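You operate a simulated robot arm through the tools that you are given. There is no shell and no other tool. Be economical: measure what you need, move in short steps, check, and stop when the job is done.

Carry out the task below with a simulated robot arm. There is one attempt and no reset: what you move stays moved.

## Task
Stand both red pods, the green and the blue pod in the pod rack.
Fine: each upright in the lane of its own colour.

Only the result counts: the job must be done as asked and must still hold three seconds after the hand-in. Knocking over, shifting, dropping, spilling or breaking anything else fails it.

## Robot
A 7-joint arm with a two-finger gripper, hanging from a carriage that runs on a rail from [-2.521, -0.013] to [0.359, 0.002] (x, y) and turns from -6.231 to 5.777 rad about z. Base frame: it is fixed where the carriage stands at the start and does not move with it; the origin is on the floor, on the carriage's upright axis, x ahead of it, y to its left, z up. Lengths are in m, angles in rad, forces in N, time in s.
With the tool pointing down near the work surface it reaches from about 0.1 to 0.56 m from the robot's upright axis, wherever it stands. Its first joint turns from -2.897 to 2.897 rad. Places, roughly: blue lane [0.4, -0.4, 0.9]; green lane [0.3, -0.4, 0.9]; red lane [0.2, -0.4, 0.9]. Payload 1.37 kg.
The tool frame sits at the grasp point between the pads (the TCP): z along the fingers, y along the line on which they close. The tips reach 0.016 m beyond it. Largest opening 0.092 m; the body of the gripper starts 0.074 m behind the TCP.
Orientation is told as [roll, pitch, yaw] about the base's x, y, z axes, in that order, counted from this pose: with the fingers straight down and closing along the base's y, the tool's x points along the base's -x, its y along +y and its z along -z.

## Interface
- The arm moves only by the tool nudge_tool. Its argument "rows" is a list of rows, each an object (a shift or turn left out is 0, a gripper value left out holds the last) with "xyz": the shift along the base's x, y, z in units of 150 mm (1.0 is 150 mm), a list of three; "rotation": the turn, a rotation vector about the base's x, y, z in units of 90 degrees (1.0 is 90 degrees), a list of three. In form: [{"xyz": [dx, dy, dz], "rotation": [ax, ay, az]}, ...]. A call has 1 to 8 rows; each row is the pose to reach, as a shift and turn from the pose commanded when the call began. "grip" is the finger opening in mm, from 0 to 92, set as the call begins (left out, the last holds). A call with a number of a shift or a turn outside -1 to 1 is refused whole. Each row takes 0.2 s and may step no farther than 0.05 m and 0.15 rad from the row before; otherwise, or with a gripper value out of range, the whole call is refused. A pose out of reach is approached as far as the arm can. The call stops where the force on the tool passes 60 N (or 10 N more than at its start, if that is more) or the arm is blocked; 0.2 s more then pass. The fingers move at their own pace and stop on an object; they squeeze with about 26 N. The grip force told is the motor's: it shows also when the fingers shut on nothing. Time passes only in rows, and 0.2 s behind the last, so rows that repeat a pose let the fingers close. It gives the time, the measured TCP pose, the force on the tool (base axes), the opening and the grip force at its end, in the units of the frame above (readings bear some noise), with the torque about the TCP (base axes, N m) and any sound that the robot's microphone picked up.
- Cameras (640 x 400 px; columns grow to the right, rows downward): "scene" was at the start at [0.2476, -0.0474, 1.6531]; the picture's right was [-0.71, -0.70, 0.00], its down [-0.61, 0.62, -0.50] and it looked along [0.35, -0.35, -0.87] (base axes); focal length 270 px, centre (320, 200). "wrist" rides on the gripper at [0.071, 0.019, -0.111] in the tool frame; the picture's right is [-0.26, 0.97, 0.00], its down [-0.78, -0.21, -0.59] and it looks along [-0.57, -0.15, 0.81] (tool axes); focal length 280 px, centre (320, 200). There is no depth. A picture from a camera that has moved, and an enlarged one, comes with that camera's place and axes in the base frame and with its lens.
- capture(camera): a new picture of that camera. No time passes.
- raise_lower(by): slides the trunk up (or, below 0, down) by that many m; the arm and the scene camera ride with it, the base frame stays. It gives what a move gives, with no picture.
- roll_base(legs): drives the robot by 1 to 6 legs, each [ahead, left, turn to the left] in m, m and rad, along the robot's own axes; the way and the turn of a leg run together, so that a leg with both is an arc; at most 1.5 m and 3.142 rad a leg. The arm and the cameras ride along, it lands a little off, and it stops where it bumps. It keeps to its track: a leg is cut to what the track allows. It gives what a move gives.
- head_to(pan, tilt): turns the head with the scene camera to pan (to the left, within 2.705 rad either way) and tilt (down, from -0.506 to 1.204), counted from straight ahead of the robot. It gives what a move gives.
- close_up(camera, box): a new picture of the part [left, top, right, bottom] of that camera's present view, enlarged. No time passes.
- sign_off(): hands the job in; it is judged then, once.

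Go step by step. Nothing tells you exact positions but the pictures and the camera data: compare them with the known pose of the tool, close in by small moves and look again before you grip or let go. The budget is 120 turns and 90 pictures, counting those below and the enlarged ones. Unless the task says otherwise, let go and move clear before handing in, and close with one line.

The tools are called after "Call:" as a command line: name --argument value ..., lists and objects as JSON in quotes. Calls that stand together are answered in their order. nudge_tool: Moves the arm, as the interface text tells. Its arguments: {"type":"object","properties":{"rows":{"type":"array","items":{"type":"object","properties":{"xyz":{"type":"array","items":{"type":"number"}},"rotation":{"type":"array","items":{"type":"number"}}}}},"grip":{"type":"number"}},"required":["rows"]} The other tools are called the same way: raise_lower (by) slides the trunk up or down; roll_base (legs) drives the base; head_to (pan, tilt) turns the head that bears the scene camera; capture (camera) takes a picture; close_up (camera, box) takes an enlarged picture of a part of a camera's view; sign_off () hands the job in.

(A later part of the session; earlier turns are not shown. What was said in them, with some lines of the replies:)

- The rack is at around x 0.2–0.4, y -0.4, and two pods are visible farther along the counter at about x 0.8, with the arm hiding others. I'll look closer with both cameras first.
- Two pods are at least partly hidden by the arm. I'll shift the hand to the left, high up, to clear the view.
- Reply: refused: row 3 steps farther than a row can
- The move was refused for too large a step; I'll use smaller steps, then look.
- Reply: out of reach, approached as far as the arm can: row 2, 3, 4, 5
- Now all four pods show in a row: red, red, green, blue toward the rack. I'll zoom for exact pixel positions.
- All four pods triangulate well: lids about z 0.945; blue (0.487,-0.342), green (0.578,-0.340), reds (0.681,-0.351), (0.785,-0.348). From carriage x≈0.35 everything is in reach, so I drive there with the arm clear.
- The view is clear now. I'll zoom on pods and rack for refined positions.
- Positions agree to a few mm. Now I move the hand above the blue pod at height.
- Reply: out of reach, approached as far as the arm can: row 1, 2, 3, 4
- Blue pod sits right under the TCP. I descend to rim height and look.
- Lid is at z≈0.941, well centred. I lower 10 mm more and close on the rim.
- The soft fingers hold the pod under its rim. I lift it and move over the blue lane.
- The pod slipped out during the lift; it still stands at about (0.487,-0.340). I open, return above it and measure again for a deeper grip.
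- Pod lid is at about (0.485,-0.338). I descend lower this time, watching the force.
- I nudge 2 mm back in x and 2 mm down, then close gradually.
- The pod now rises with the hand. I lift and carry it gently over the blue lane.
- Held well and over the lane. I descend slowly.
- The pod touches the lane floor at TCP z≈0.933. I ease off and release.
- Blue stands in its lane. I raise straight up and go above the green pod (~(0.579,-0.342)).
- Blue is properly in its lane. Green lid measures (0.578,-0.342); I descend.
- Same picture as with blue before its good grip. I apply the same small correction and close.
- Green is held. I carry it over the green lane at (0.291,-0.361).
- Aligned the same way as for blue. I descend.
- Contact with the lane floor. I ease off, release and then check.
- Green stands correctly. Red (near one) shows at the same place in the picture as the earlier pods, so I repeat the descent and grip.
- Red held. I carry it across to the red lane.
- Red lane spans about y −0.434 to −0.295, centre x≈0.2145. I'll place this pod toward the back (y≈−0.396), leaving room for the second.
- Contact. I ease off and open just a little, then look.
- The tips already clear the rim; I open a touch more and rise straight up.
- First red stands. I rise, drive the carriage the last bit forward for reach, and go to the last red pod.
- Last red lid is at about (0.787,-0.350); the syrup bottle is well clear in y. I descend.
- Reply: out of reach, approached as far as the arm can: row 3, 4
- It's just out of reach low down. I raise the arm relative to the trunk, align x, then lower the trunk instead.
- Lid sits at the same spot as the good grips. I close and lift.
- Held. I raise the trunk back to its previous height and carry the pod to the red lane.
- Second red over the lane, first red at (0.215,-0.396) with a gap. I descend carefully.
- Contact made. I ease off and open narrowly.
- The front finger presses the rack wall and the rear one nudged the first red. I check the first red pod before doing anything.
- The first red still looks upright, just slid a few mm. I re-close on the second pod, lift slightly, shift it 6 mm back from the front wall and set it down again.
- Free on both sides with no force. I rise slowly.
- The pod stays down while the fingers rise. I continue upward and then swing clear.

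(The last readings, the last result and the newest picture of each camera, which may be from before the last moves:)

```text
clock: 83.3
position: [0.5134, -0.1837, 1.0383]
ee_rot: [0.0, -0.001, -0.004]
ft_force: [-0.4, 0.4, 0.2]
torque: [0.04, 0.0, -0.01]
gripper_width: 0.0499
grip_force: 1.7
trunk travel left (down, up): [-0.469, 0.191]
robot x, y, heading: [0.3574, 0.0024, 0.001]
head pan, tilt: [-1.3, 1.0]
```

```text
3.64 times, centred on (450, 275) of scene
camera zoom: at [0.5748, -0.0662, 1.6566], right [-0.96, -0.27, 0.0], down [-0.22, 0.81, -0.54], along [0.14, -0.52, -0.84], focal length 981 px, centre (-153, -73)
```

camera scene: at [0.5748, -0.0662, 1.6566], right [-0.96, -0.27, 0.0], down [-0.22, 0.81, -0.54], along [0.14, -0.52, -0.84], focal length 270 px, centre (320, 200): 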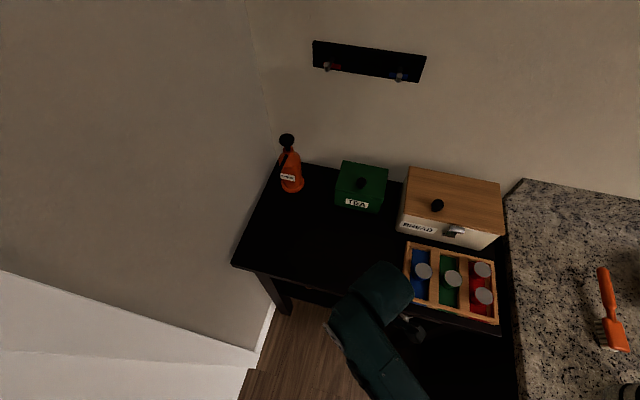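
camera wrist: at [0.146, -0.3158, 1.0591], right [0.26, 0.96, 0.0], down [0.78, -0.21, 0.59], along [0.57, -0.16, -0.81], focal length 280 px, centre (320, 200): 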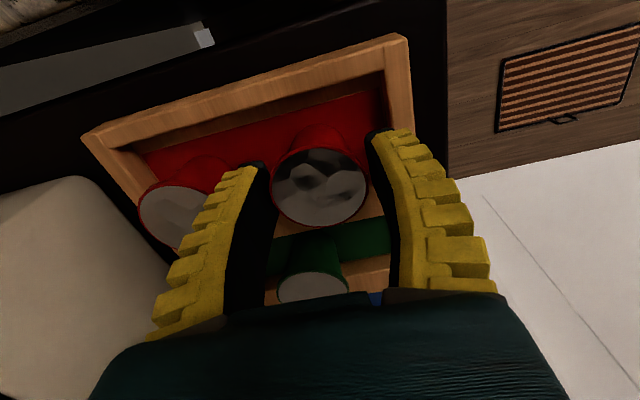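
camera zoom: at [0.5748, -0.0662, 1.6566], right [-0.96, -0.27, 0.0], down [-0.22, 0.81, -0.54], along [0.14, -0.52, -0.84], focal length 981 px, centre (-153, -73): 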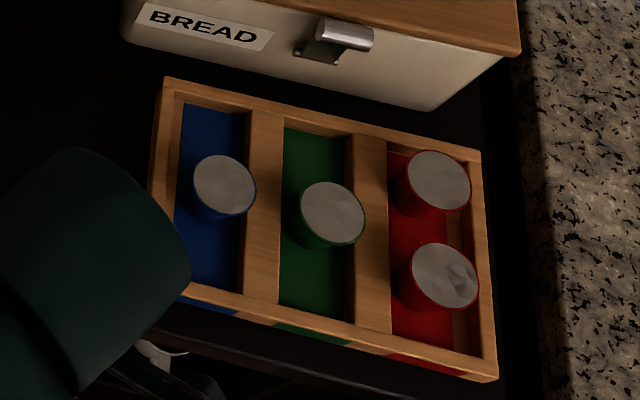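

All four pods stand upright in their own lanes. The rack has not moved and the hand is clear, so I'm handing in.

Call:
sign_off

```text
The job is handed in.
```

The job is handed in: both red pods, the green pod and the blue pod each stand upright in the lane of their own colour, as seen in the last picture.
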